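You operate a simulated robot arm through the tools that you are given. There is no shell and no other tool. Be economical: measure what you need, move in short steps, check, and stop when the job is done.

You run a simulated robot arm. Do the job below in one go: nothing can be reset, and whatever is moved stays where it is left.

Task
Push the strip cabinet door shut. Take the brown block from the top of the shelf table and put it on top of the yellow tape roll there. Take the red tape roll from the top of the wooden table and leave it in the done tray. Take the cover from the top of the wooden table and put it on the top of the small table. Take the brown tape roll and put it on the green shelf of the coil rack. Turn the left number dial to 5. Turn the right number dial to 8. Take the yellow plug from the green shelf of the coil rack and put it on the yellow shelf of the coil rack. Push the left test drawer shut. Put the red coil on the yellow tray. Stack the carton marked "bolts" from the top of the long bench on top of the carton marked "lugs". Put the 0.08 dotted roll from the top of the long bench on the front table end and the 0.13 dotted roll on the top of the trolley. Put two of the sleeves from the top of the long bench on the beige check card there. The order is free. Set down upright: dotted roll.

It is judged by the outcome, as a careful person would: the job done as asked, and still so three seconds after it is handed in. It fails if anything else is knocked over, pushed out of place, dropped, spilled or broken. Lids that push on must go on centred and level and be pressed home; caps that screw on are set level and turned clockwise until they are tight.

Robot
A 7-joint arm with a fingered hand on a trunk, on a base that drives. Base frame: it is fixed to the floor where the robot stands at the start and does not move with it; the origin is under the middle of the robot, x ahead of it, y to its left, z up. Lengths are in m, angles in degrees, forces in N, time in s.
With the tool pointing down near the work surface it reaches from about 0.34 to 0.6 m from the robot's upright axis, wherever it stands. Its first joint turns from -69.0 to 172.0 degrees. Places, roughly: brown block (2x4x5 cm) [1.9, 3.6, 0.8]; brown tape roll (10x10x3 cm) [-6.1, 3.7, 0.8]; check card [0.75, 6, 0.75]; cover (27x25x4 cm) [-7.5, 3.2, 0.8]; done tray (23x19 cm) [-8.6, 2.84, 0.8]; dotted roll [0.5, 5.5, 1]; front table end [3.3, 3.8, 0.8]; green shelf of the coil rack [-3.4, 4.2, 1.2]; left number dial [-5.5, 3.6, 0.9]; left test drawer [-2.3, 4.4, 0.7]; red coil [-1.75, 4.75, 0.75]; red tape roll (5x5x3 cm) [-7.8, 2.9, 0.8]; right number dial [-4.6, 3.9, 0.9]; sleeve (3x3x5 cm) [1, 5.9, 0.8]; strip cabinet door [0.6, 0.1, 0.3]; top of the small table [-6.3, 3.5, 0.8]; top of the trolley [2.7, 5.3, 0.7]; yellow plug (4x4x4 cm) [-3.4, 4.2, 1.2]; yellow shelf of the coil rack [-3.4, 4.2, 0.4]; yellow tape roll (8x8x4 cm) [1.8, 4.2, 0.8]; yellow tray (14x17 cm) [-1.46, 4.94, 0.8]. Payload 3.4 kg.
The TCP is the grasp point between the finger pads, 0.025 m short of the fingertips. In the tool frame z runs along the fingers and y along their closing line. Largest opening 0.088 m; the body of the gripper starts 0.029 m behind the TCP. The gripper is a hand of 5 fingers: y runs from the thumb to the fingers, the wrist lies at [-0.013, -0.097, -0.162] in the tool frame, and closing takes about 1.5 s.
Orientation is told as [roll, pitch, yaw] about the base's x, y, z axes, in that order, counted from this pose: with the fingers straight down and the wrist toward the robot, the tool's x, y and z point along [0, 1, 0], [1, 0, 0] and [0, 0, -1] of the base frame.

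Tools
- The arm moves only by the tool nudge_tool. Its argument "motion" is a list of rows, each a list of 6 numbers: the shift along the base's x, y, z in units of 100 mm (1.0 is 100 mm), then the turn, a rotation vector about the base's x, y, z in units of 60 degrees (1.0 is 60 degrees). In form: [[x, y, z, rx, ry, rz], ...]. A call has 1 to 8 rows; each row is the pose to reach, as a shift and turn from the pose commanded when the call began. "gripper" is the opening, from 0 (shut) to 1 (fully open), set as the call begins (left out, the last holds). A call with a number of a shift or a turn outside -1 to 1 is refused whole. Each row takes 0.2 s and may step no farther than 0.05 m and 8.6 degrees from the row before; otherwise, or with a gripper value out of range, the whole call is refused. A pose out of reach is approached as far as the arm can. The call stops where the force on the tool passes 40 N (or 10 N more than at its start, if that is more) or the arm is blocked; 0.2 s more then pass. The fingers move at their own pace (about 0.153 m/s each) and stop on an object; they squeeze with about 32 N. The grip force told is the motor's: it shows also when the fingers shut on nothing. Time passes only in rows, and 0.2 s behind the last, so rows that repeat a pose let the fingers close. The reply holds the time, the measured pose of the TCP, the force on the tool along the base axes, the opening and the grip force, in the units named above and with some noise, with the torque about the TCP (base axes, N m) and any sound that the robot's microphone picked up.
- Cameras (640 x 400 px; columns grow to the right, rows downward): "scene" is now at [0.1209, 0.025, 0.8941]; the picture's right is [0.32, -0.95, -0.00], its down [-0.75, -0.25, -0.61] and it looks along [0.58, 0.20, -0.79] (base axes); focal length 271 px, centre (320, 200). "wrist" rides on the gripper at [0.059, -0.079, -0.105] in the tool frame; the picture's right is [-0.73, 0.32, -0.61], its down [-0.62, -0.68, 0.38] and it looks along [-0.29, 0.66, 0.70] (tool axes); focal length 234 px, centre (320, 200).
- snapshot(camera): a new picture of that camera. It takes no simulated time.
- move_column(by): slides the trunk up (or, below 0, down) by that many m; the arm and the scene camera ride with it, the base frame stays. It gives what a move gives, with no picture.
- base_move(legs): drives the robot by 1 to 6 legs, each [ahead, left, turn to the left] in m, m and degrees, along the robot's own axes; the way and the turn of a leg run together, so that a leg with both is an arc; at most 1.5 m and 180 degrees a leg. The arm and the cameras ride along, it lands a little off, and it stops where it bumps. It gives what a move gives.
- set_grasp(shape): the hand has 5 fingers and takes this shape, open, in about a second: jaw (thumb against the fingers, like two jaws); tri (thumb and two fingers); tip (a fingertip pinch); poke (one finger out to press); point (the index stretched); flat (the hand flat); cup (the hand cupped); fist (a fist). The gripper value then closes the fingers along that shape, each until it touches; the sizes above hold for jaw. It gives what a move gives, with no picture.
- aim_head(pan, tilt): turns the head with the scene camera to pan (to the left, within 86 degrees either way) and tilt (down, from -29 to 69), counted from straight ahead of the robot. It gives what a move gives.
- pixel_to_xyz(camera, pixels): for up to 12 pixels [column, row] of the newest picture of that camera ("zoom" is the newest enlarged one), the place [x, y, z] in the base frame of the surface seen there, good to about 0.002 m. It takes no simulated time.
- close_up(camera, box): a new picture of the part [left, top, right, bottom] of that camera's present view, enlarged. It takes no simulated time.
- job_done(): hands the job in; it is judged then, once.

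Keep the steps short. Do not move on a guess: measure, check each grasp and each placing, and mend mistakes. In all there are 392 turns and 360 pictures (those below and enlarged ones count). Leave the gripper open and the arm clear of the work at the hand-in unless told otherwise, and finish with a single line.

The tools are called after "Call:" as name(argument=value, ...) on one line, values as JSON. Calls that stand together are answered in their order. nudge_tool: Moves the arm, as the interface text tells. Its arguments: {"type":"object","properties":{"motion":{"type":"array"},"gripper":{"type":"number"}},"required":["motion"]} The other tools are called the same way: move_column (by) slides the trunk up or down; set_grasp (shape) gives the hand a shape; base_move (legs) drives the base; aim_head (pan, tilt) turns the head that bears the scene camera; snapshot (camera) takes a picture; pixel_to_xyz (camera, pixels) gives the place of the surface under pixels of a picture; close_up (camera, box) takes an enlarged picture of a part of a camera's view; job_done () hands the job in.

At the start:

```text
time_s: 0.0
tool_pos: [0.5363, -0.1033, 0.5284]
orientation: [0.0, -0.1, 0.0]
wrist_force: [0.4, 0.3, -0.1]
torque: [0.0, -0.02, 0.01]
opening: 0.0875
finger_force: 0.0
shape: jaw
trunk travel left (down, up): [-0.175, 0.765]
robot x, y, heading: [-0.0001, -0.0002, -0.1]
head pan, tilt: [18.6, 52.3]
```

scene: 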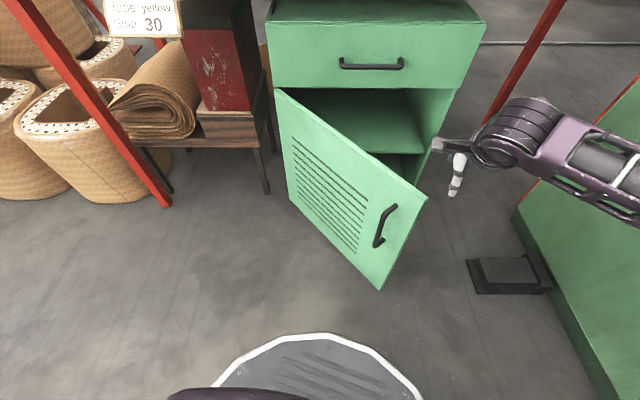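
wrist: 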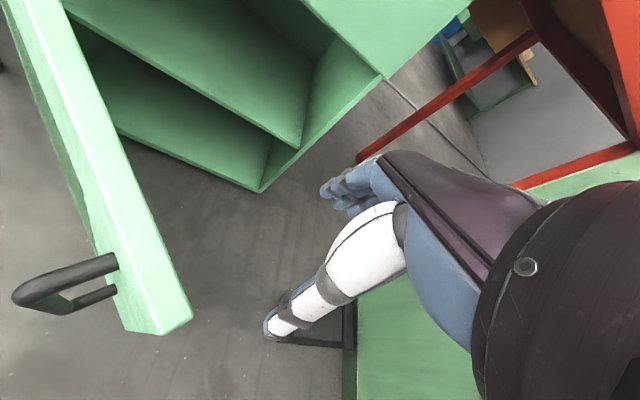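

I see the strip cabinet's green door standing open, its free edge near (428,198)-(380,290) and hinge at the left (275,90). I'll measure it.

Call:
pixel_to_xyz(camera="scene", pixels=[[278, 92], [424, 198], [380, 286], [292, 196], [395, 208], [376, 244], [452, 92], [270, 88], [425, 180], [350, 240], [340, 160], [456, 185]])

```text
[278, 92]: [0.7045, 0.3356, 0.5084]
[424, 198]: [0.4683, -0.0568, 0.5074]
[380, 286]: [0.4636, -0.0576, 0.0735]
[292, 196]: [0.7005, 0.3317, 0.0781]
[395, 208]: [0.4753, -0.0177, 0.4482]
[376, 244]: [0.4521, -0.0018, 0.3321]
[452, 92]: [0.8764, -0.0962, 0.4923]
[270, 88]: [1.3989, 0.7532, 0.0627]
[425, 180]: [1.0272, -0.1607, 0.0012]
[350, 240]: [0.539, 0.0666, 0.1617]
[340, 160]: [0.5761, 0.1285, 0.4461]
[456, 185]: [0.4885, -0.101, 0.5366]
```

The door must swing about 53° away from me; its hinge is at (0.70,0.335), free edge at (0.466,-0.057). The hand is now behind it, so I have to back off first. Looking around before driving.

Call:
aim_head(pan=80, tilt=25)

Call:
snapshot(camera="scene")

Call:
aim_head(pan=0, tilt=20)

Call:
snapshot(camera="scene")

Call:
aim_head(pan=-80, tilt=25)

Call:
snapshot(camera="scene")

```text
time_s: 1.3
tool_pos: [0.5373, -0.103, 0.5273]
orientation: [0.0, 0.0, 0.0]
wrist_force: [0.1, -0.5, -0.8]
torque: [0.0, -0.01, -0.02]
opening: 0.0878
finger_force: 0.0
shape: jaw
trunk travel left (down, up): [-0.175, 0.765]
robot x, y, heading: [0.0026, -0.0005, 0.1]
head pan, tilt: [80.0, 25.0]
```

```text
357 pictures are left
```

scene: 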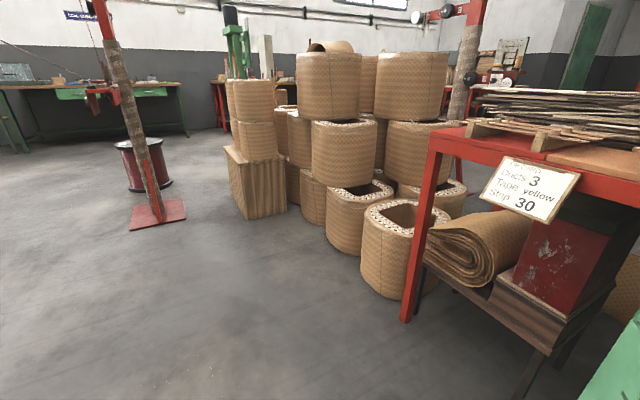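

```text
time_s: 2.8
tool_pos: [0.5369, -0.1024, 0.5275]
orientation: [0.0, 0.0, 0.0]
wrist_force: [-0.4, 0.8, 0.3]
torque: [0.01, 0.02, -0.02]
opening: 0.088
finger_force: 0.0
shape: jaw
trunk travel left (down, up): [-0.175, 0.765]
robot x, y, heading: [-0.0024, 0.002, -0.1]
head pan, tilt: [0.0, 20.0]
```

```text
356 pictures are left
```

scene: 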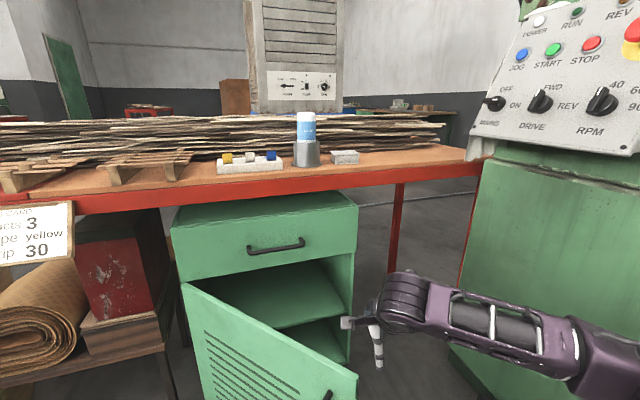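

```text
time_s: 4.4
tool_pos: [0.5376, -0.1024, 0.527]
orientation: [-0.1, 0.0, -0.1]
wrist_force: [-0.7, -0.7, 0.8]
torque: [0.02, 0.03, 0.01]
opening: 0.0875
finger_force: 0.0
shape: jaw
trunk travel left (down, up): [-0.175, 0.765]
robot x, y, heading: [-0.0036, 0.0023, -0.0]
head pan, tilt: [-80.0, 25.0]
```

```text
355 pictures are left
```

scene: 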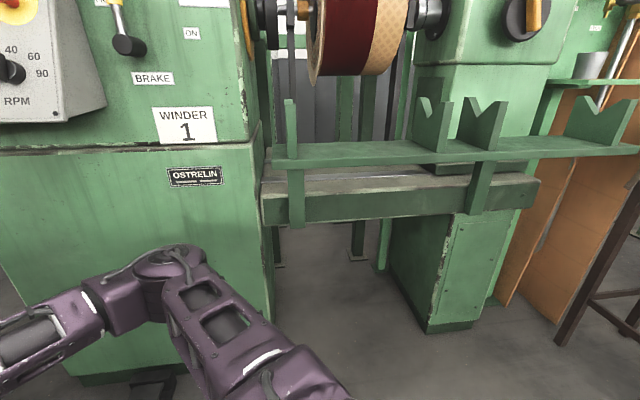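

The cabinet sits under a table; space in front of me is free. I'll raise the hand over the open door's top (z 0.507), bring it to the door's front side, then lower it.

Call:
move_column(by=0.14)

Call:
set_grasp(shape="fist")

Call:
nudge_tool(motion=[[-0.3, 0.4, 0, 0, 0, 0], [-0.6, 0.8, 0, 0, 0, 0], [-1.0, 1.0, 0, 0, 0, 0]])

Call:
nudge_tool(motion=[[-0.2, 0.4, 0, 0, 0, 0], [-0.3, 0.8, 0, 0, 0, 0], [-0.3, 1.0, 0, 0, 0, 0]])

Call:
aim_head(pan=20, tilt=45)

Call:
snapshot(camera="scene")

```text
time_s: 6.0
tool_pos: [0.5367, -0.1031, 0.6684]
orientation: [0.0, 0.0, 0.0]
wrist_force: [0.1, -0.7, -0.3]
torque: [0.01, -0.01, 0.02]
opening: 0.0875
finger_force: 0.1
shape: jaw
trunk travel left (down, up): [-0.315, 0.625]
robot x, y, heading: [-0.0015, -0.0009, -0.0]
head pan, tilt: [-80.0, 25.0]
```

```text
time_s: 6.9
tool_pos: [0.5368, -0.1033, 0.6676]
orientation: [0.0, -0.1, 0.0]
wrist_force: [-0.2, 0.8, -0.5]
torque: [0.02, 0.0, 0.0]
opening: 0.0
finger_force: 0.1
shape: fist
trunk travel left (down, up): [-0.315, 0.625]
robot x, y, heading: [0.0022, -0.0017, 0.1]
head pan, tilt: [-80.0, 25.0]
```

```text
time_s: 7.7
tool_pos: [0.4369, -0.0045, 0.6679]
orientation: [0.0, 0.0, -0.1]
wrist_force: [1.0, -0.4, 0.0]
torque: [0.0, -0.03, 0.0]
opening: 0.0
finger_force: 0.1
shape: fist
trunk travel left (down, up): [-0.315, 0.625]
robot x, y, heading: [-0.0012, 0.0022, 0.3]
head pan, tilt: [-80.0, 25.0]
```

```text
time_s: 8.5
tool_pos: [0.4071, 0.0969, 0.6681]
orientation: [0.0, 0.0, 0.0]
wrist_force: [-0.2, -0.4, -0.4]
torque: [0.02, -0.04, 0.0]
opening: 0.0
finger_force: 0.1
shape: fist
trunk travel left (down, up): [-0.315, 0.625]
robot x, y, heading: [-0.002, 0.0025, 0.3]
head pan, tilt: [-80.0, 25.0]
```

```text
time_s: 10.3
tool_pos: [0.4084, 0.0964, 0.6688]
orientation: [0.0, 0.0, 0.0]
wrist_force: [0.2, -0.1, 0.5]
torque: [0.02, 0.02, 0.0]
opening: 0.0
finger_force: 0.0
shape: fist
trunk travel left (down, up): [-0.315, 0.625]
robot x, y, heading: [0.0009, -0.0015, -0.2]
head pan, tilt: [20.0, 45.0]
```

```text
354 pictures are left
```

scene: 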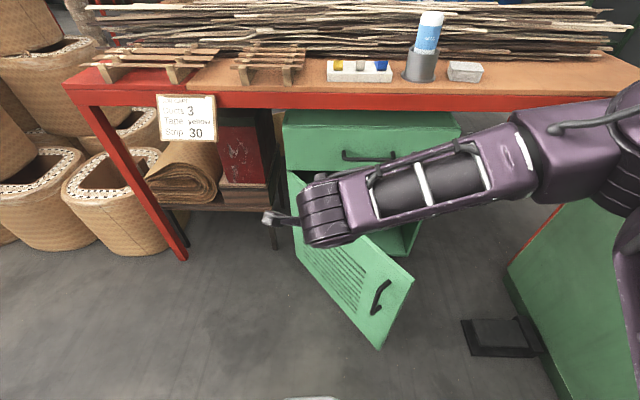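

Call:
pixel_to_xyz(camera="scene", pixels=[[75, 95], [240, 100], [500, 100], [186, 140], [185, 255], [290, 225], [270, 218], [320, 190], [330, 240], [600, 130], [440, 170], [640, 230]])

```text
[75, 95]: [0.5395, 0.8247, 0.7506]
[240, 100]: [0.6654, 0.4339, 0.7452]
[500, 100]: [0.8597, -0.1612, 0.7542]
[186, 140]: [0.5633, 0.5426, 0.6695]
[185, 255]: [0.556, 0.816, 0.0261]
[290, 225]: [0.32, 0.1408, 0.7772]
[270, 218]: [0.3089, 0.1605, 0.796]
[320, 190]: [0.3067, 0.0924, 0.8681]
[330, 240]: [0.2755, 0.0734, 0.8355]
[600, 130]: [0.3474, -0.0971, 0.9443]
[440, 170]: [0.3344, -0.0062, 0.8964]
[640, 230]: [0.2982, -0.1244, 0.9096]
```

Table edge is flush with the cabinet front and the hand stays before it. Lowering the fist to door height, then driving ahead in short legs.

Call:
move_column(by=-0.28)

Call:
base_move(legs=[[0.15, 0, 0]])

Call:
snapshot(camera="scene")

```text
time_s: 13.1
tool_pos: [0.4082, 0.0975, 0.3888]
orientation: [0.0, -0.1, 0.0]
wrist_force: [0.4, -0.1, -1.2]
torque: [0.0, -0.01, -0.02]
opening: 0.0
finger_force: 0.1
shape: fist
trunk travel left (down, up): [-0.035, 0.905]
robot x, y, heading: [0.0008, -0.0023, -0.1]
head pan, tilt: [20.0, 45.0]
```

```text
time_s: 14.5
tool_pos: [0.5593, 0.0973, 0.3875]
orientation: [0.1, 0.0, 0.0]
wrist_force: [0.0, -0.2, 0.0]
torque: [-0.02, 0.02, -0.01]
opening: 0.0
finger_force: 0.1
shape: fist
trunk travel left (down, up): [-0.035, 0.905]
robot x, y, heading: [0.1495, -0.0027, 0.1]
head pan, tilt: [20.0, 45.0]
```

```text
353 pictures are left
```

scene: 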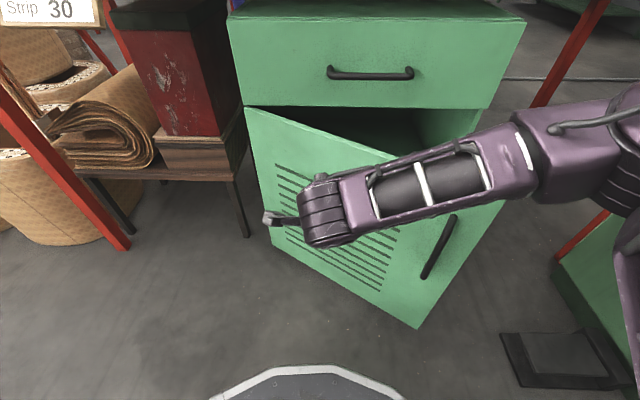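

The door is beginning to swing. Driving on.

Call:
base_move(legs=[[0.13, 0, 0]])

Call:
base_move(legs=[[0.05, 0, 0]])

Call:
snapshot(camera="scene")

```text
time_s: 15.8
tool_pos: [0.6882, 0.0971, 0.3883]
orientation: [0.1, 0.1, 0.0]
wrist_force: [-0.3, 0.8, 0.7]
torque: [0.02, 0.01, 0.01]
opening: 0.0002
finger_force: 0.1
shape: fist
trunk travel left (down, up): [-0.035, 0.905]
robot x, y, heading: [0.2792, -0.0006, -0.2]
head pan, tilt: [20.0, 45.0]
```

```text
time_s: 16.7
tool_pos: [0.7381, 0.0969, 0.3891]
orientation: [-0.1, 0.0, -0.1]
wrist_force: [0.1, 0.4, 0.1]
torque: [-0.01, 0.03, 0.03]
opening: 0.0
finger_force: 0.0
shape: fist
trunk travel left (down, up): [-0.035, 0.905]
robot x, y, heading: [0.3323, 0.0022, -0.0]
head pan, tilt: [20.0, 45.0]
```

```text
352 pictures are left
```

scene: 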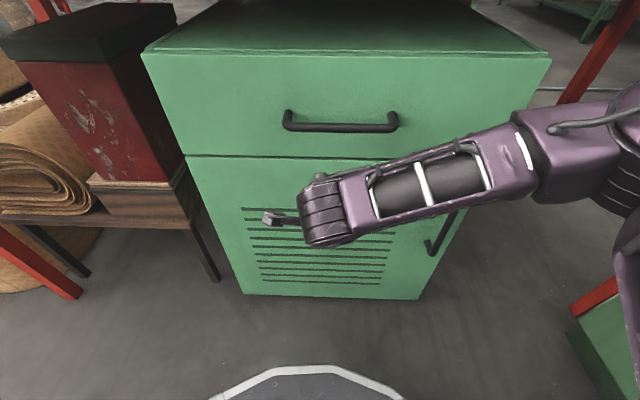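

The door looks nearly flush. I'll press on gently with the arm to be sure.

Call:
nudge_tool(motion=[[0.1, 0, 0, 0, 0, 0], [0.2, 0, 0, 0, 0, 0], [0.3, 0, 0, 0, 0, 0], [0.4, 0, 0, 0, 0, 0], [0.5, 0, 0, 0, 0, 0]])

Call:
snapshot(camera="scene")

Call:
pixel_to_xyz(camera="scene", pixels=[[185, 156], [475, 215], [240, 292], [418, 296], [200, 140], [440, 140], [460, 220], [210, 175]])

```text
time_s: 17.6
tool_pos: [0.7626, 0.0962, 0.3876]
orientation: [-0.3, 0.7, 0.6]
wrist_force: [-12.8, -5.1, 3.5]
torque: [0.26, -0.75, 0.0]
opening: 0.0
finger_force: 0.2
shape: fist
trunk travel left (down, up): [-0.035, 0.905]
robot x, y, heading: [0.3299, 0.0015, -0.1]
head pan, tilt: [20.0, 45.0]
stopped in row 4: the force on the tool passed its limit (the readings are from after the stop); the commanded pose is now the measured one
```

```text
351 pictures are left
```

scene: 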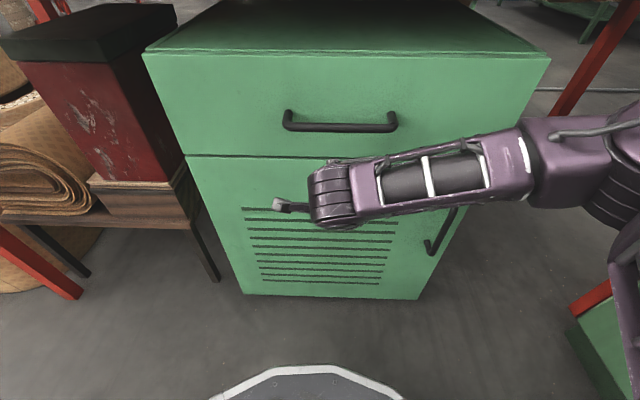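

```text
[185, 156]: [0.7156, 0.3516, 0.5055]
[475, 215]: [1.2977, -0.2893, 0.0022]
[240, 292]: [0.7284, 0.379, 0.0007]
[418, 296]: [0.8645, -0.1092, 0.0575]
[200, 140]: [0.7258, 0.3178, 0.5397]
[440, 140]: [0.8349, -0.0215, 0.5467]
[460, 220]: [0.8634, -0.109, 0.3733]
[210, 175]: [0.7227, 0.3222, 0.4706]
```

The door plane matches the drawer front (0.863 vs 0.863): shut. Now I back off, raise the arm and look round for the route to the shelf table.

Call:
base_move(legs=[[-0.35, 0, 0]])

Call:
move_column(by=0.45)

Call:
set_grasp(shape="jaw")

Call:
aim_head(pan=60, tilt=20)

Call:
snapshot(camera="scene")

```text
time_s: 19.9
tool_pos: [0.4148, 0.0966, 0.3863]
orientation: [-0.3, 0.8, 0.4]
wrist_force: [-0.3, 0.0, 0.5]
torque: [-0.01, 0.04, 0.04]
opening: 0.0
finger_force: 0.1
shape: fist
trunk travel left (down, up): [-0.035, 0.905]
robot x, y, heading: [-0.0183, -0.0007, -0.0]
head pan, tilt: [20.0, 45.0]
```

```text
refused: 0.45 is not a number from -0.4 to 0.4
```

```text
time_s: 20.8
tool_pos: [0.4148, 0.0961, 0.3856]
orientation: [-0.4, 0.7, 0.4]
wrist_force: [-0.3, -0.9, 0.2]
torque: [0.02, 0.01, 0.03]
opening: 0.0877
finger_force: 0.1
shape: jaw
trunk travel left (down, up): [-0.035, 0.905]
robot x, y, heading: [-0.0205, 0.0017, 0.1]
head pan, tilt: [20.0, 45.0]
```

```text
time_s: 21.8
tool_pos: [0.4144, 0.0969, 0.3864]
orientation: [-0.2, 0.7, 0.4]
wrist_force: [0.2, -0.1, 0.1]
torque: [0.01, -0.01, 0.01]
opening: 0.0877
finger_force: 0.2
shape: jaw
trunk travel left (down, up): [-0.035, 0.905]
robot x, y, heading: [-0.0153, -0.0012, -0.2]
head pan, tilt: [60.0, 20.0]
```

```text
350 pictures are left
```

scene: 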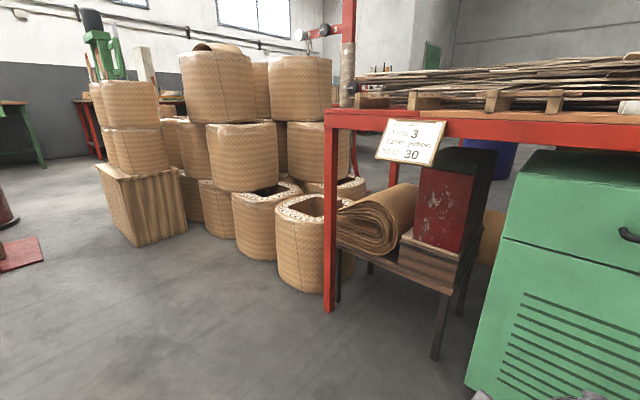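

Call:
move_column(by=0.4)

Call:
base_move(legs=[[0, 0, 100]])

Call:
aim_head(pan=0, tilt=18)

Call:
snapshot(camera="scene")

Call:
aim_head(pan=75, tilt=18)

Call:
snapshot(camera="scene")

```text
time_s: 25.7
tool_pos: [0.4141, 0.0959, 0.7861]
orientation: [-0.2, 0.7, 0.4]
wrist_force: [0.4, 0.1, -0.3]
torque: [0.0, -0.05, 0.03]
opening: 0.0874
finger_force: 0.0
shape: jaw
trunk travel left (down, up): [-0.435, 0.505]
robot x, y, heading: [-0.0182, 0.0043, -0.1]
head pan, tilt: [60.0, 20.0]
```

```text
time_s: 30.3
tool_pos: [-0.1874, 0.4122, 0.7871]
orientation: [-0.3, 0.7, 99.9]
wrist_force: [0.4, 0.2, -0.1]
torque: [-0.01, 0.03, 0.01]
opening: 0.0875
finger_force: 0.0
shape: jaw
trunk travel left (down, up): [-0.435, 0.505]
robot x, y, heading: [-0.0205, -0.0014, 99.6]
head pan, tilt: [60.0, 20.0]
```

```text
time_s: 31.6
tool_pos: [-0.1863, 0.4117, 0.7862]
orientation: [-0.3, 0.7, 99.8]
wrist_force: [-0.9, 0.2, -0.5]
torque: [0.0, -0.01, -0.02]
opening: 0.0875
finger_force: 0.1
shape: jaw
trunk travel left (down, up): [-0.435, 0.505]
robot x, y, heading: [-0.0186, -0.0019, 99.6]
head pan, tilt: [0.0, 18.0]
```

```text
349 pictures are left
```

scene: 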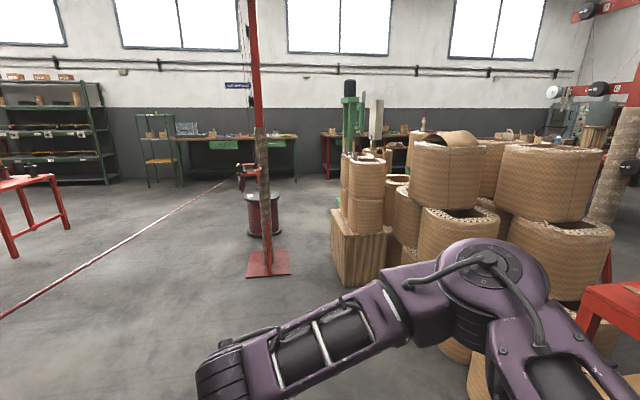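

```text
time_s: 33.0
tool_pos: [-0.1865, 0.4129, 0.7865]
orientation: [-0.3, 0.7, 99.9]
wrist_force: [0.5, 0.6, 0.1]
torque: [-0.03, 0.01, 0.02]
opening: 0.0877
finger_force: 0.0
shape: jaw
trunk travel left (down, up): [-0.435, 0.505]
robot x, y, heading: [-0.0233, -0.0022, 99.3]
head pan, tilt: [75.0, 18.0]
```

```text
348 pictures are left
```

scene: 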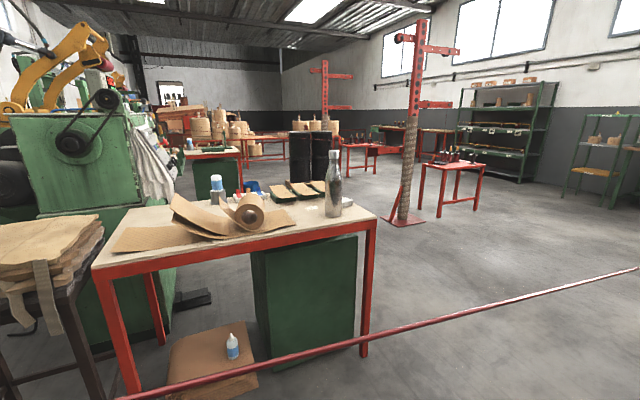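

Call:
pixel_to_xyz(camera="scene", pixels=[[600, 283], [450, 318], [200, 375], [372, 350], [410, 220], [440, 215], [455, 165], [585, 185], [520, 180], [340, 290], [350, 178], [310, 180]])

Call:
aim_head(pan=10, tilt=18)

Call:
close_up(camera="scene", box=[0, 40, 480, 340])

Call:
pixel_to_xyz(camera="zoom", pixels=[[100, 300], [290, 225], [330, 250], [425, 130], [495, 360], [585, 340], [450, 200], [250, 180], [560, 200], [200, 400], [350, 130], [420, 275]])

```text
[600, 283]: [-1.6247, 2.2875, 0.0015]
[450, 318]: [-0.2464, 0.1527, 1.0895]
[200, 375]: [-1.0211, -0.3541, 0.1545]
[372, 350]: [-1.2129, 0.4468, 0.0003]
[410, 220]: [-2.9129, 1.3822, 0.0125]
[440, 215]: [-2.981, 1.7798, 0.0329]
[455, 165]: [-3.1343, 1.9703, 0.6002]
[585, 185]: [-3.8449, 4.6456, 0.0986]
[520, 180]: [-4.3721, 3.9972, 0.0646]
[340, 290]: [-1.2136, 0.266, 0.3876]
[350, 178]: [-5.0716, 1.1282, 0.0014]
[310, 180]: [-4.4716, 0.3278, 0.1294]
```

```text
time_s: 34.4
tool_pos: [-0.1877, 0.4127, 0.7861]
orientation: [-0.4, 0.7, 100.0]
wrist_force: [-0.4, -0.6, -0.2]
torque: [0.04, 0.01, -0.01]
opening: 0.0874
finger_force: 0.0
shape: jaw
trunk travel left (down, up): [-0.435, 0.505]
robot x, y, heading: [-0.0187, 0.0003, 99.6]
head pan, tilt: [10.0, 18.0]
```

```text
1.33 times, centred on (240, 190) of scene
```

zoom: 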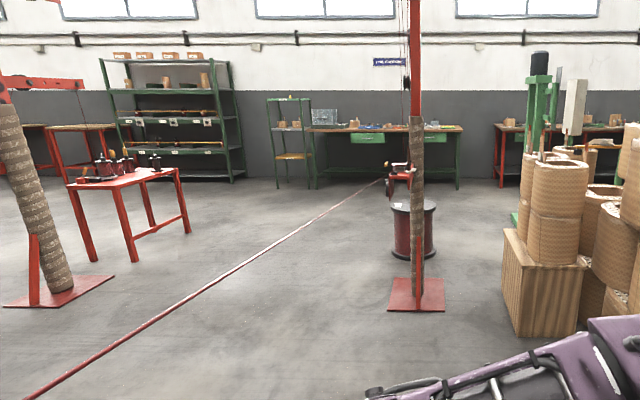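

```text
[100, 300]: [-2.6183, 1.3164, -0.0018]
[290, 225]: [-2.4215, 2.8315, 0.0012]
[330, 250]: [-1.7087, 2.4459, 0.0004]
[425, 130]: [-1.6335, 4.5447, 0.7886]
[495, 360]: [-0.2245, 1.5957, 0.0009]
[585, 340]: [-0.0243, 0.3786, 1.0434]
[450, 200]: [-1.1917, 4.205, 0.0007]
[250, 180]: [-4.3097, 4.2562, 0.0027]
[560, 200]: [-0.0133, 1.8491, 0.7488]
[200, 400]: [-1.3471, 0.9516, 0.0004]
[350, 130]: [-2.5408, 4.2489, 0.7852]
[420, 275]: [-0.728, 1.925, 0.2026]
```

The small green rack at about (-3.4,4.2) is the coil rack, with the test bench right of it. A red line crosses the floor; checking whether it's flat.

Call:
pixel_to_xyz(camera="zoom", pixels=[[200, 290], [201, 288], [199, 293], [130, 335], [300, 227], [400, 300], [440, 305], [188, 230], [135, 260]])

Call:
base_move(legs=[[1.075, 0.66, 0]])

```text
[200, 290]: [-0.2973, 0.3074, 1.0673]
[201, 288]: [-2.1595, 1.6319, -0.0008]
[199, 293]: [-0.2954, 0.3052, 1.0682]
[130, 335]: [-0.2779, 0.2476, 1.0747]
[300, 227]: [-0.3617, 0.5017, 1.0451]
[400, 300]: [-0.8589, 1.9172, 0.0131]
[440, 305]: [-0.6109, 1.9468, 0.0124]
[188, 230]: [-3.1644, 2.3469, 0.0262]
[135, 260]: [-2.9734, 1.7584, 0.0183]
```

```text
time_s: 40.8
tool_pos: [-1.0187, 1.368, 0.7859]
orientation: [-0.3, 0.7, 99.9]
wrist_force: [-0.2, -0.8, -0.6]
torque: [0.0, -0.02, 0.02]
opening: 0.0874
finger_force: 0.1
shape: jaw
trunk travel left (down, up): [-0.435, 0.505]
robot x, y, heading: [-0.857, 0.9551, 99.4]
head pan, tilt: [10.0, 18.0]
```

Call:
snapshot(camera="scene")

Call:
snapshot(camera="wrist")

```text
346 pictures are left
```

scene: 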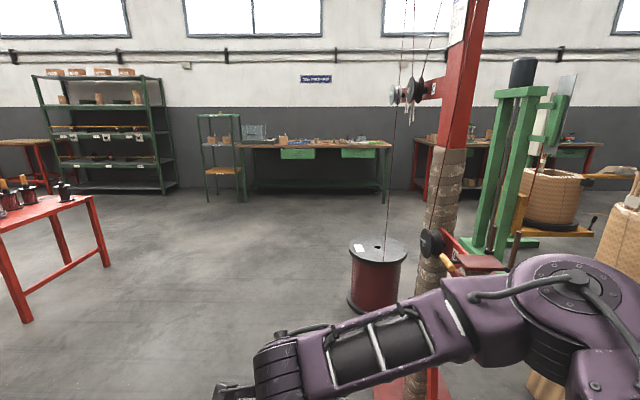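

```text
345 pictures are left
```

wrist: 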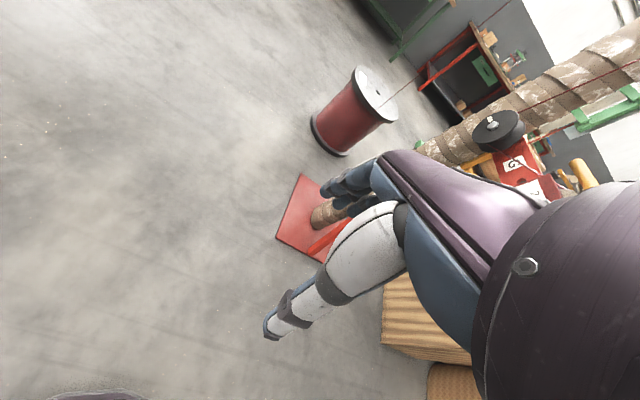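

The red line was a cord at about 1.05 m height near my start; I want to see whether it's still intact.

Call:
aim_head(pan=-60, tilt=15)

Call:
snapshot(camera="scene")

Call:
aim_head(pan=86, tilt=25)

Call:
snapshot(camera="scene")

```text
time_s: 42.2
tool_pos: [-1.0188, 1.3677, 0.7861]
orientation: [-0.2, 0.7, 99.9]
wrist_force: [-0.1, 0.0, -0.3]
torque: [0.05, 0.0, 0.04]
opening: 0.0875
finger_force: 0.0
shape: jaw
trunk travel left (down, up): [-0.435, 0.505]
robot x, y, heading: [-0.8515, 0.9542, 99.8]
head pan, tilt: [-60.0, 15.0]
```

```text
344 pictures are left
```

scene: 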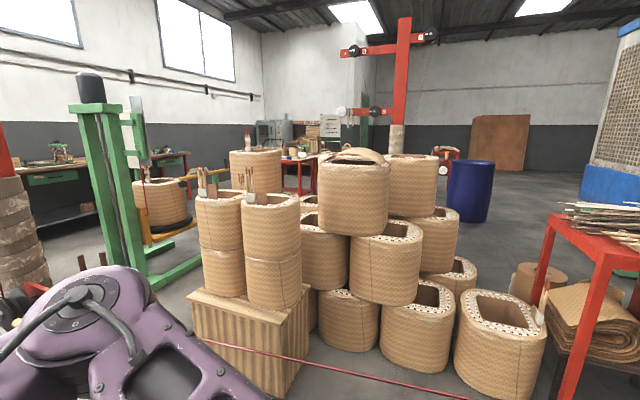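

```text
time_s: 44.5
tool_pos: [-1.0189, 1.3677, 0.7862]
orientation: [-0.3, 0.6, 100.0]
wrist_force: [0.5, -0.1, -0.5]
torque: [-0.03, 0.01, -0.01]
opening: 0.0877
finger_force: 0.1
shape: jaw
trunk travel left (down, up): [-0.435, 0.505]
robot x, y, heading: [-0.8537, 0.9552, 99.3]
head pan, tilt: [85.9, 25.0]
```

```text
343 pictures are left
```

scene: 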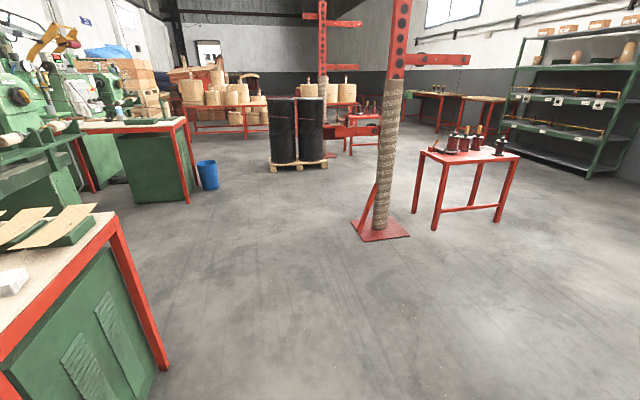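

The cord is intact (just a passing line); I'll avoid that stretch later. Driving on to the test bench.

Call:
base_move(legs=[[1.143, 0.466, 0], [1.348, 0.18, -9.5]])

Call:
aim_head(pan=0, tilt=30)

Call:
snapshot(camera="scene")

```text
time_s: 57.1
tool_pos: [-1.9077, 3.7652, 0.7858]
orientation: [-0.3, 0.7, 90.9]
wrist_force: [0.4, 0.8, -0.2]
torque: [-0.01, -0.02, 0.04]
opening: 0.0876
finger_force: 0.1
shape: jaw
trunk travel left (down, up): [-0.435, 0.505]
robot x, y, heading: [-1.8112, 3.331, 90.3]
head pan, tilt: [85.9, 25.0]
```

```text
time_s: 58.7
tool_pos: [-1.9068, 3.7652, 0.7855]
orientation: [-0.3, 0.7, 90.8]
wrist_force: [-0.6, -0.3, 0.5]
torque: [0.01, 0.0, 0.0]
opening: 0.0877
finger_force: 0.0
shape: jaw
trunk travel left (down, up): [-0.435, 0.505]
robot x, y, heading: [-1.81, 3.332, 90.4]
head pan, tilt: [0.0, 30.0]
```

```text
342 pictures are left
```

scene: 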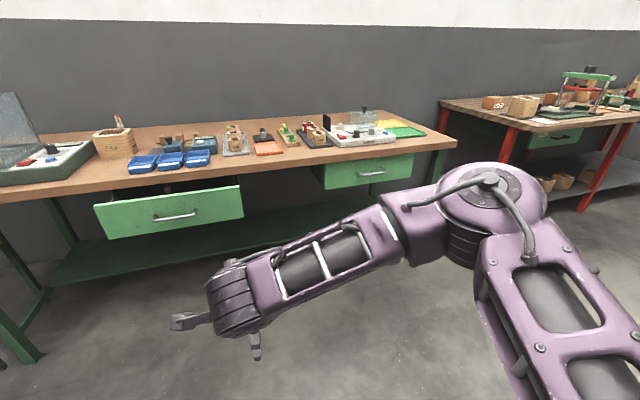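

Call:
close_up(camera="scene", box=[80, 80, 460, 260])

Call:
pixel_to_xyz(camera="scene", pixels=[[95, 205], [242, 190], [108, 237], [243, 216], [175, 200], [322, 168], [410, 155], [205, 188], [100, 198], [380, 125], [410, 132], [265, 140]])

```text
1.68 times, centred on (270, 170) of scene
```

zoom: 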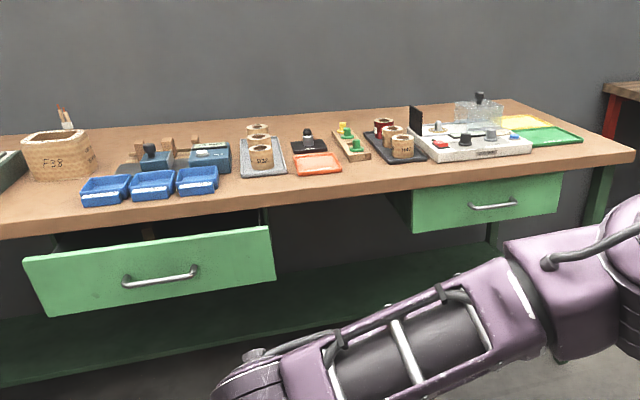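

```text
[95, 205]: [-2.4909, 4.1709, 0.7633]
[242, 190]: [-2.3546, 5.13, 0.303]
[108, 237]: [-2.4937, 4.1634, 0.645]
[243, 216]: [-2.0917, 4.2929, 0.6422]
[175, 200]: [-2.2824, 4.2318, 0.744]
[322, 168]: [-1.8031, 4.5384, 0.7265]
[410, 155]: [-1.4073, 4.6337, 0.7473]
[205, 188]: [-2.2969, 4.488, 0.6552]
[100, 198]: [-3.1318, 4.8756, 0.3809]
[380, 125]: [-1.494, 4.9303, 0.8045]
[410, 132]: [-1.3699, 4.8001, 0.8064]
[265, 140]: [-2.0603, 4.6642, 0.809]
```

Call:
pixel_to_xyz(camera="zoom", pixels=[[430, 180], [520, 168], [420, 215], [545, 195], [400, 205], [330, 192], [395, 184], [475, 205], [160, 277], [130, 283], [560, 165], [190, 268]])

```text
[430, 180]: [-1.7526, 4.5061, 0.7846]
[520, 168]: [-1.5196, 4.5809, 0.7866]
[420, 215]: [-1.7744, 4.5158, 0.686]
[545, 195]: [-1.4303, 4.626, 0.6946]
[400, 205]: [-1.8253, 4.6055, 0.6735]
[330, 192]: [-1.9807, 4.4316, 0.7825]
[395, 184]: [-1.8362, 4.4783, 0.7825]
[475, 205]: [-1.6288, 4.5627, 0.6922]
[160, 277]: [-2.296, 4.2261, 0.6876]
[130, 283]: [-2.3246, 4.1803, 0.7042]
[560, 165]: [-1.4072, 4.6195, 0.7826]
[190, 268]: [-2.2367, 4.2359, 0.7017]
```

The bench is turned 18°; its left drawer stands ~0.10 m out, handle at about (-2.28,4.20,0.70). I'll drive square before it, with the closed hand ahead of the handle.

Call:
base_move(legs=[[0.3, 0.2, 0], [0.1, 0.0, 17.6]])

Call:
nudge_tool(motion=[[0, 0, 0, 0, 0, 0], [0, 0, 0, 0, 0, 0], [0, 0, 0, 0, 0, 0]], gripper=0)

Call:
snapshot(camera="scene")

```text
time_s: 62.0
tool_pos: [-2.2525, 4.1095, 0.7861]
orientation: [-0.4, 0.7, 108.4]
wrist_force: [0.0, 0.3, -1.3]
torque: [-0.01, -0.02, -0.01]
opening: 0.0879
finger_force: 0.1
shape: jaw
trunk travel left (down, up): [-0.435, 0.505]
robot x, y, heading: [-2.0268, 3.7285, 107.8]
head pan, tilt: [0.0, 30.0]
```

```text
time_s: 62.8
tool_pos: [-2.2542, 4.1091, 0.7865]
orientation: [-0.2, 0.7, 108.4]
wrist_force: [0.1, -0.2, -0.3]
torque: [-0.04, -0.01, -0.01]
opening: 0.0001
finger_force: 32.2
shape: jaw
trunk travel left (down, up): [-0.435, 0.505]
robot x, y, heading: [-2.0245, 3.7248, 108.0]
head pan, tilt: [0.0, 30.0]
```

```text
340 pictures are left
```

scene: 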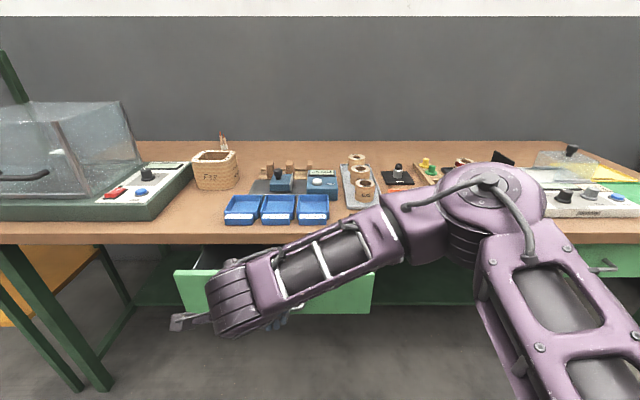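

Lowering to handle height and pushing inward along the drawer's direction.

Call:
move_column(by=-0.085)

Call:
nudge_tool(motion=[[-0.077, 0.238, 0, 0, 0, 0], [-0.155, 0.475, 0, 0, 0, 0], [-0.216, 0.666, 0, 0, 0, 0], [-0.278, 0.856, 0, 0, 0, 0]])

Call:
snapshot(camera="scene")

```text
time_s: 64.0
tool_pos: [-2.254, 4.1099, 0.7008]
orientation: [-0.3, 0.7, 108.4]
wrist_force: [0.4, 0.3, -0.9]
torque: [-0.01, -0.02, -0.01]
opening: 0.0002
finger_force: 31.8
shape: jaw
trunk travel left (down, up): [-0.35, 0.59]
robot x, y, heading: [-2.0287, 3.7284, 107.7]
head pan, tilt: [0.0, 30.0]
```

```text
time_s: 65.0
tool_pos: [-2.28, 4.1946, 0.6999]
orientation: [-0.3, 0.7, 108.4]
wrist_force: [0.1, -0.6, 0.5]
torque: [-0.01, -0.05, 0.0]
opening: 0.0
finger_force: 32.5
shape: jaw
trunk travel left (down, up): [-0.35, 0.59]
robot x, y, heading: [-2.0226, 3.7286, 108.0]
head pan, tilt: [0.0, 30.0]
```

```text
339 pictures are left
```

scene: 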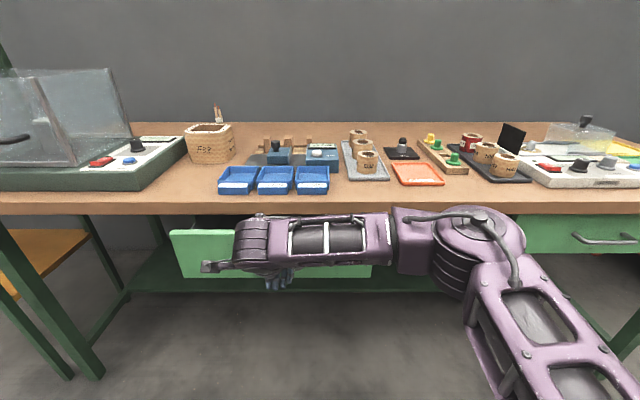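

Call:
nudge_tool(motion=[[-0.062, 0.19, 0, 0, 0, 0], [-0.124, 0.38, 0, 0, 0, 0], [-0.185, 0.57, 0, 0, 0, 0], [-0.247, 0.76, 0, 0, 0, 0], [-0.309, 0.951, 0, 0, 0, 0]])

Call:
snapshot(camera="scene")

Call:
pixel_to_xyz(camera="scene", pixels=[[185, 245], [190, 268], [180, 235], [355, 265], [530, 225], [530, 240], [190, 212], [365, 212]])

```text
time_s: 66.2
tool_pos: [-2.3123, 4.2853, 0.7053]
orientation: [-0.2, 0.6, 108.6]
wrist_force: [13.7, -31.4, 6.7]
torque: [0.04, -0.14, -0.33]
opening: 0.0001
finger_force: 32.0
shape: jaw
trunk travel left (down, up): [-0.35, 0.59]
robot x, y, heading: [-2.0266, 3.7234, 107.9]
head pan, tilt: [0.0, 30.0]
```

```text
338 pictures are left
```

scene: 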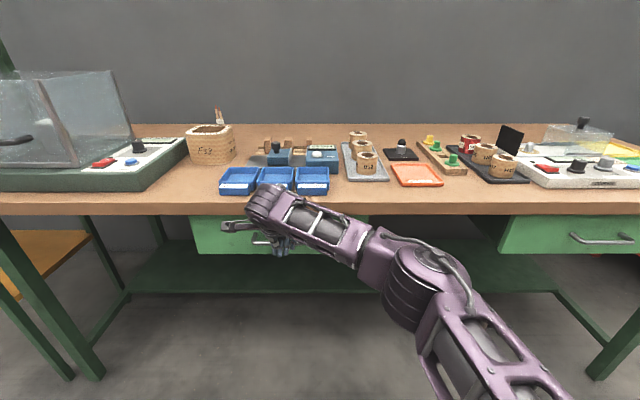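

```text
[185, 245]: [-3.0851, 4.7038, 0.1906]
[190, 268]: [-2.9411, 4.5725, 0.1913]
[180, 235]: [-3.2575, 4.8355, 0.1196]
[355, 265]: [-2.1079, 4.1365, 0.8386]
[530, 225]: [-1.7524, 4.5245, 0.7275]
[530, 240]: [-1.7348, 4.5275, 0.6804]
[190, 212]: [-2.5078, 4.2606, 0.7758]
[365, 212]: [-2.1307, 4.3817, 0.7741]
```

Call:
pixel_to_xyz(camera="scene", pixels=[[205, 230], [215, 248], [230, 245], [350, 248], [362, 250], [340, 240], [210, 222], [510, 240], [600, 235]])

Call:
close_up(camera="scene", box=[160, 160, 420, 310])

```text
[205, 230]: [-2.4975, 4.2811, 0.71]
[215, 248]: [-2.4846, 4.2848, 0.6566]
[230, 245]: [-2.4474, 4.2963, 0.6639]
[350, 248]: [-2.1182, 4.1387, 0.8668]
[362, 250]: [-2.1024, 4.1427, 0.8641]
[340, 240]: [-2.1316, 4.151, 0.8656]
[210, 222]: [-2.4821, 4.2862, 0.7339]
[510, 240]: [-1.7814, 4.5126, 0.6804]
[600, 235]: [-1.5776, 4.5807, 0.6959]
```

```text
2.46 times, centred on (290, 235) of scene
```

zoom: 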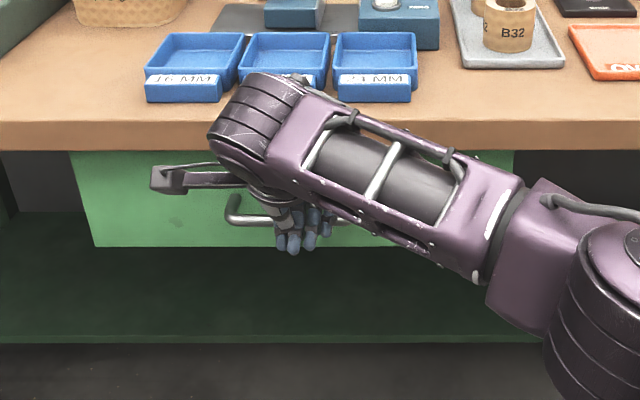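

The left drawer face now lies in the line of the shut right drawer (4.281 vs 4.273 expected): shut. Backing the hand out and raising it, then viewing the coil and yellow tray.

Call:
nudge_tool(motion=[[0.124, -0.38, 0, 0, 0, 0], [0.247, -0.76, 0, 0, 0, 0], [0.309, -0.951, 0, 0, 0, 0]])

Call:
nudge_tool(motion=[[0.124, -0.38, 0, 0, 0, 0], [0.185, -0.57, 0, 0, 0, 0]], gripper=1)

Call:
move_column(by=0.35)

Call:
aim_head(pan=-20, tilt=45)

Call:
snapshot(camera="scene")

```text
time_s: 67.0
tool_pos: [-2.2793, 4.1953, 0.7017]
orientation: [-0.3, 0.7, 108.2]
wrist_force: [0.5, 0.6, -0.5]
torque: [0.03, -0.02, -0.02]
opening: 0.0
finger_force: 32.0
shape: jaw
trunk travel left (down, up): [-0.35, 0.59]
robot x, y, heading: [-2.0289, 3.7291, 107.7]
head pan, tilt: [0.0, 30.0]
```

```text
time_s: 67.7
tool_pos: [-2.2617, 4.1384, 0.7011]
orientation: [-0.2, 0.8, 108.4]
wrist_force: [-0.3, -0.7, -0.2]
torque: [0.0, 0.01, 0.0]
opening: 0.088
finger_force: 0.1
shape: jaw
trunk travel left (down, up): [-0.35, 0.59]
robot x, y, heading: [-2.0273, 3.7227, 108.0]
head pan, tilt: [0.0, 30.0]
```

```text
time_s: 71.1
tool_pos: [-2.2631, 4.1395, 1.0505]
orientation: [-0.2, 0.6, 108.4]
wrist_force: [0.7, -0.4, 0.2]
torque: [-0.01, -0.01, 0.0]
opening: 0.0878
finger_force: 0.1
shape: jaw
trunk travel left (down, up): [-0.7, 0.24]
robot x, y, heading: [-2.0266, 3.7252, 107.8]
head pan, tilt: [0.0, 30.0]
```

```text
time_s: 71.9
tool_pos: [-2.2626, 4.1389, 1.0504]
orientation: [-0.2, 0.6, 108.4]
wrist_force: [-0.6, 0.4, 0.3]
torque: [-0.02, -0.02, 0.02]
opening: 0.0876
finger_force: 0.2
shape: jaw
trunk travel left (down, up): [-0.7, 0.24]
robot x, y, heading: [-2.0256, 3.7294, 108.1]
head pan, tilt: [-20.0, 45.0]
```

```text
336 pictures are left
```

scene: 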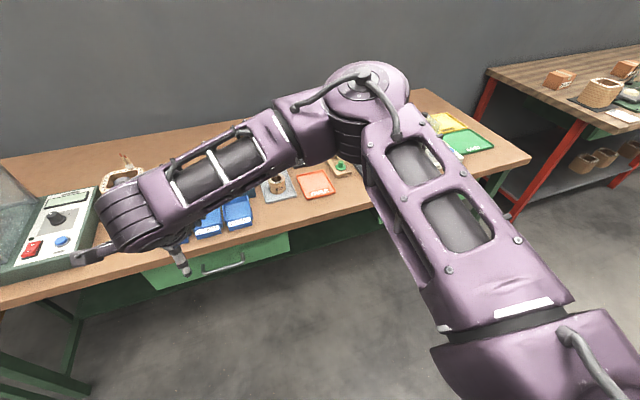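

The arm blocks the view. I'll drive to stand before the red coil and yellow tray, arm held high, stopping a bit short.

Call:
base_move(legs=[[0, -0.79, 0], [0.25, 0, 0]])

Call:
aim_head(pan=10, tilt=50)

Call:
snapshot(camera="scene")

Call:
snapshot(camera="wrist")

```text
time_s: 77.6
tool_pos: [-1.5894, 4.6207, 1.0507]
orientation: [-0.3, 0.7, 108.5]
wrist_force: [-1.1, -0.3, 0.2]
torque: [-0.02, 0.02, -0.01]
opening: 0.0878
finger_force: 0.0
shape: jaw
trunk travel left (down, up): [-0.7, 0.24]
robot x, y, heading: [-1.352, 4.2064, 108.1]
head pan, tilt: [-20.0, 45.0]
```

```text
time_s: 78.5
tool_pos: [-1.5884, 4.6191, 1.0522]
orientation: [-0.2, 0.7, 108.5]
wrist_force: [-0.2, 0.1, -0.9]
torque: [-0.01, -0.05, 0.0]
opening: 0.0876
finger_force: 0.2
shape: jaw
trunk travel left (down, up): [-0.7, 0.24]
robot x, y, heading: [-1.3534, 4.2056, 107.6]
head pan, tilt: [10.0, 50.0]
```

```text
335 pictures are left
```

scene: 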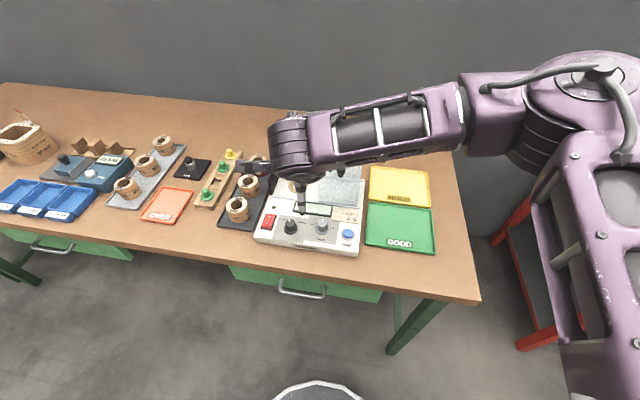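

```text
334 pictures are left
```

wrist: 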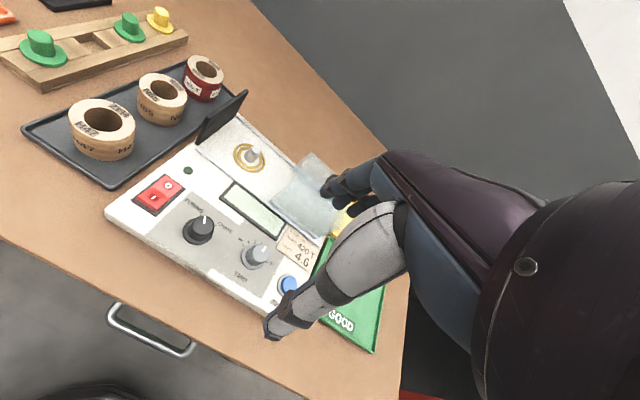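

The red coil stands at the back of the black board (wrist 203,78); the yellow tray lies behind the green one. Measuring them.

Call:
pixel_to_xyz(camera="wrist", pixels=[[206, 68], [186, 72], [222, 73], [203, 100], [195, 82], [218, 63], [238, 95], [200, 138], [160, 90], [205, 55]])

Call:
pixel_to_xyz(camera="scene", pixels=[[374, 170], [428, 174], [429, 204], [371, 200], [400, 188], [432, 206], [366, 245], [433, 250], [345, 178], [262, 167], [360, 208]])

Call:
close_up(camera="wrist", box=[120, 30, 280, 130])

```text
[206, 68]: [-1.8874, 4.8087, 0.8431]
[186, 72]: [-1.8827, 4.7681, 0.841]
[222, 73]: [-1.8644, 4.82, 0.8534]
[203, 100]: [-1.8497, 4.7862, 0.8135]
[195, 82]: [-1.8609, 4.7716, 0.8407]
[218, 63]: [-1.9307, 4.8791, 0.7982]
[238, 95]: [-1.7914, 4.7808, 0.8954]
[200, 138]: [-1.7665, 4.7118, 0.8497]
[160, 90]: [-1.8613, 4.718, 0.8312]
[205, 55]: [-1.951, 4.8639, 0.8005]
```

```text
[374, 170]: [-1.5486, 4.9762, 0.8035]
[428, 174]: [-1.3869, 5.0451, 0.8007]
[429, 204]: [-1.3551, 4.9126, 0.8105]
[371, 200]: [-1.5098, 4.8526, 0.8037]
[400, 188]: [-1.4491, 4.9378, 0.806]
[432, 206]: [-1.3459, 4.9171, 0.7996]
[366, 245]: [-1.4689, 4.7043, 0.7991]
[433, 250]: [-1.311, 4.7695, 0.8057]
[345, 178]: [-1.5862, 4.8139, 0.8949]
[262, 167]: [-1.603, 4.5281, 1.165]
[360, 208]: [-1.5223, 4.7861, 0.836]
```

```text
4.00 times, centred on (200, 80) of wrist
```

zoom: 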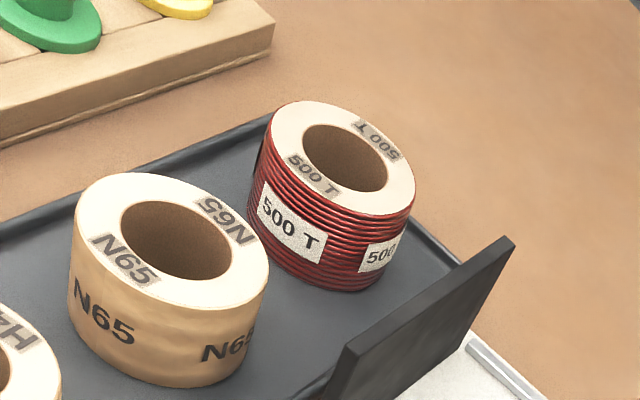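

Call:
pixel_to_xyz(camera="zoom", pixels=[[282, 120], [290, 165], [310, 104], [405, 200], [370, 208], [395, 150], [340, 205], [264, 170], [400, 250], [345, 170], [320, 280], [165, 190]])

```text
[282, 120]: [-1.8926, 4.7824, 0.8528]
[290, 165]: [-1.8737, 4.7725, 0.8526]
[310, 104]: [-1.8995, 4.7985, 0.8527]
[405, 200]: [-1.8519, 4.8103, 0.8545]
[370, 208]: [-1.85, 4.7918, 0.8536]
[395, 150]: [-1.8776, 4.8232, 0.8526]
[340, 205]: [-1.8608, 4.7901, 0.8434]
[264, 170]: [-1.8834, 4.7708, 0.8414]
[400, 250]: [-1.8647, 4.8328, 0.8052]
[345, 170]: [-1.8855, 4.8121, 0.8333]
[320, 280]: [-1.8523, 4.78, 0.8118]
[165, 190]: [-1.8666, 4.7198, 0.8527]
```

The coil is 5.2 cm wide, centre about (-1.875,4.800), top z 0.853, deep on the bench (~0.32 m from the edge). I need to know how near the base can get: looking down.

Call:
aim_head(pan=25, tilt=69)

Call:
snapshot(camera="scene")

Call:
pixel_to_xyz(camera="scene", pixels=[[320, 300], [320, 340], [320, 380], [200, 250], [320, 250], [400, 330], [250, 330], [320, 200]])

```text
time_s: 79.3
tool_pos: [-1.5878, 4.6202, 1.0517]
orientation: [-0.1, 0.7, 108.5]
wrist_force: [-0.3, 0.5, 0.1]
torque: [0.01, -0.01, 0.0]
opening: 0.0876
finger_force: 0.3
shape: jaw
trunk travel left (down, up): [-0.7, 0.24]
robot x, y, heading: [-1.3532, 4.2076, 108.1]
head pan, tilt: [25.0, 68.8]
```

```text
332 pictures are left
```

scene: 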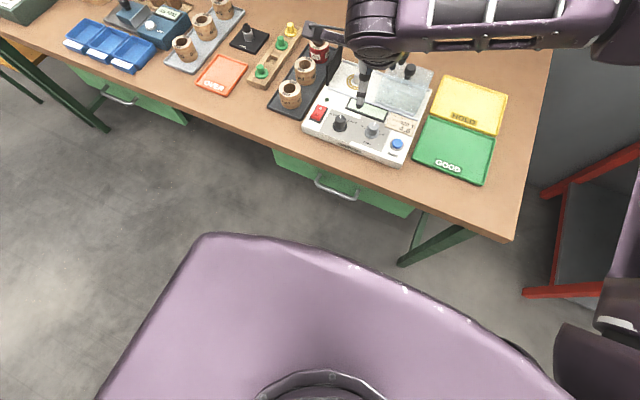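

```text
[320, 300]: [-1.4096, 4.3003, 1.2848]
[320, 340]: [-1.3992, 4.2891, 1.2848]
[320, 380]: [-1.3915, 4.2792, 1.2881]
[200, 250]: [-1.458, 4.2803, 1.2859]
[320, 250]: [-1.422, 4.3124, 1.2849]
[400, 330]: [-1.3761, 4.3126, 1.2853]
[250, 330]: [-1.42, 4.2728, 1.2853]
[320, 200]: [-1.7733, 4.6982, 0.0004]
```

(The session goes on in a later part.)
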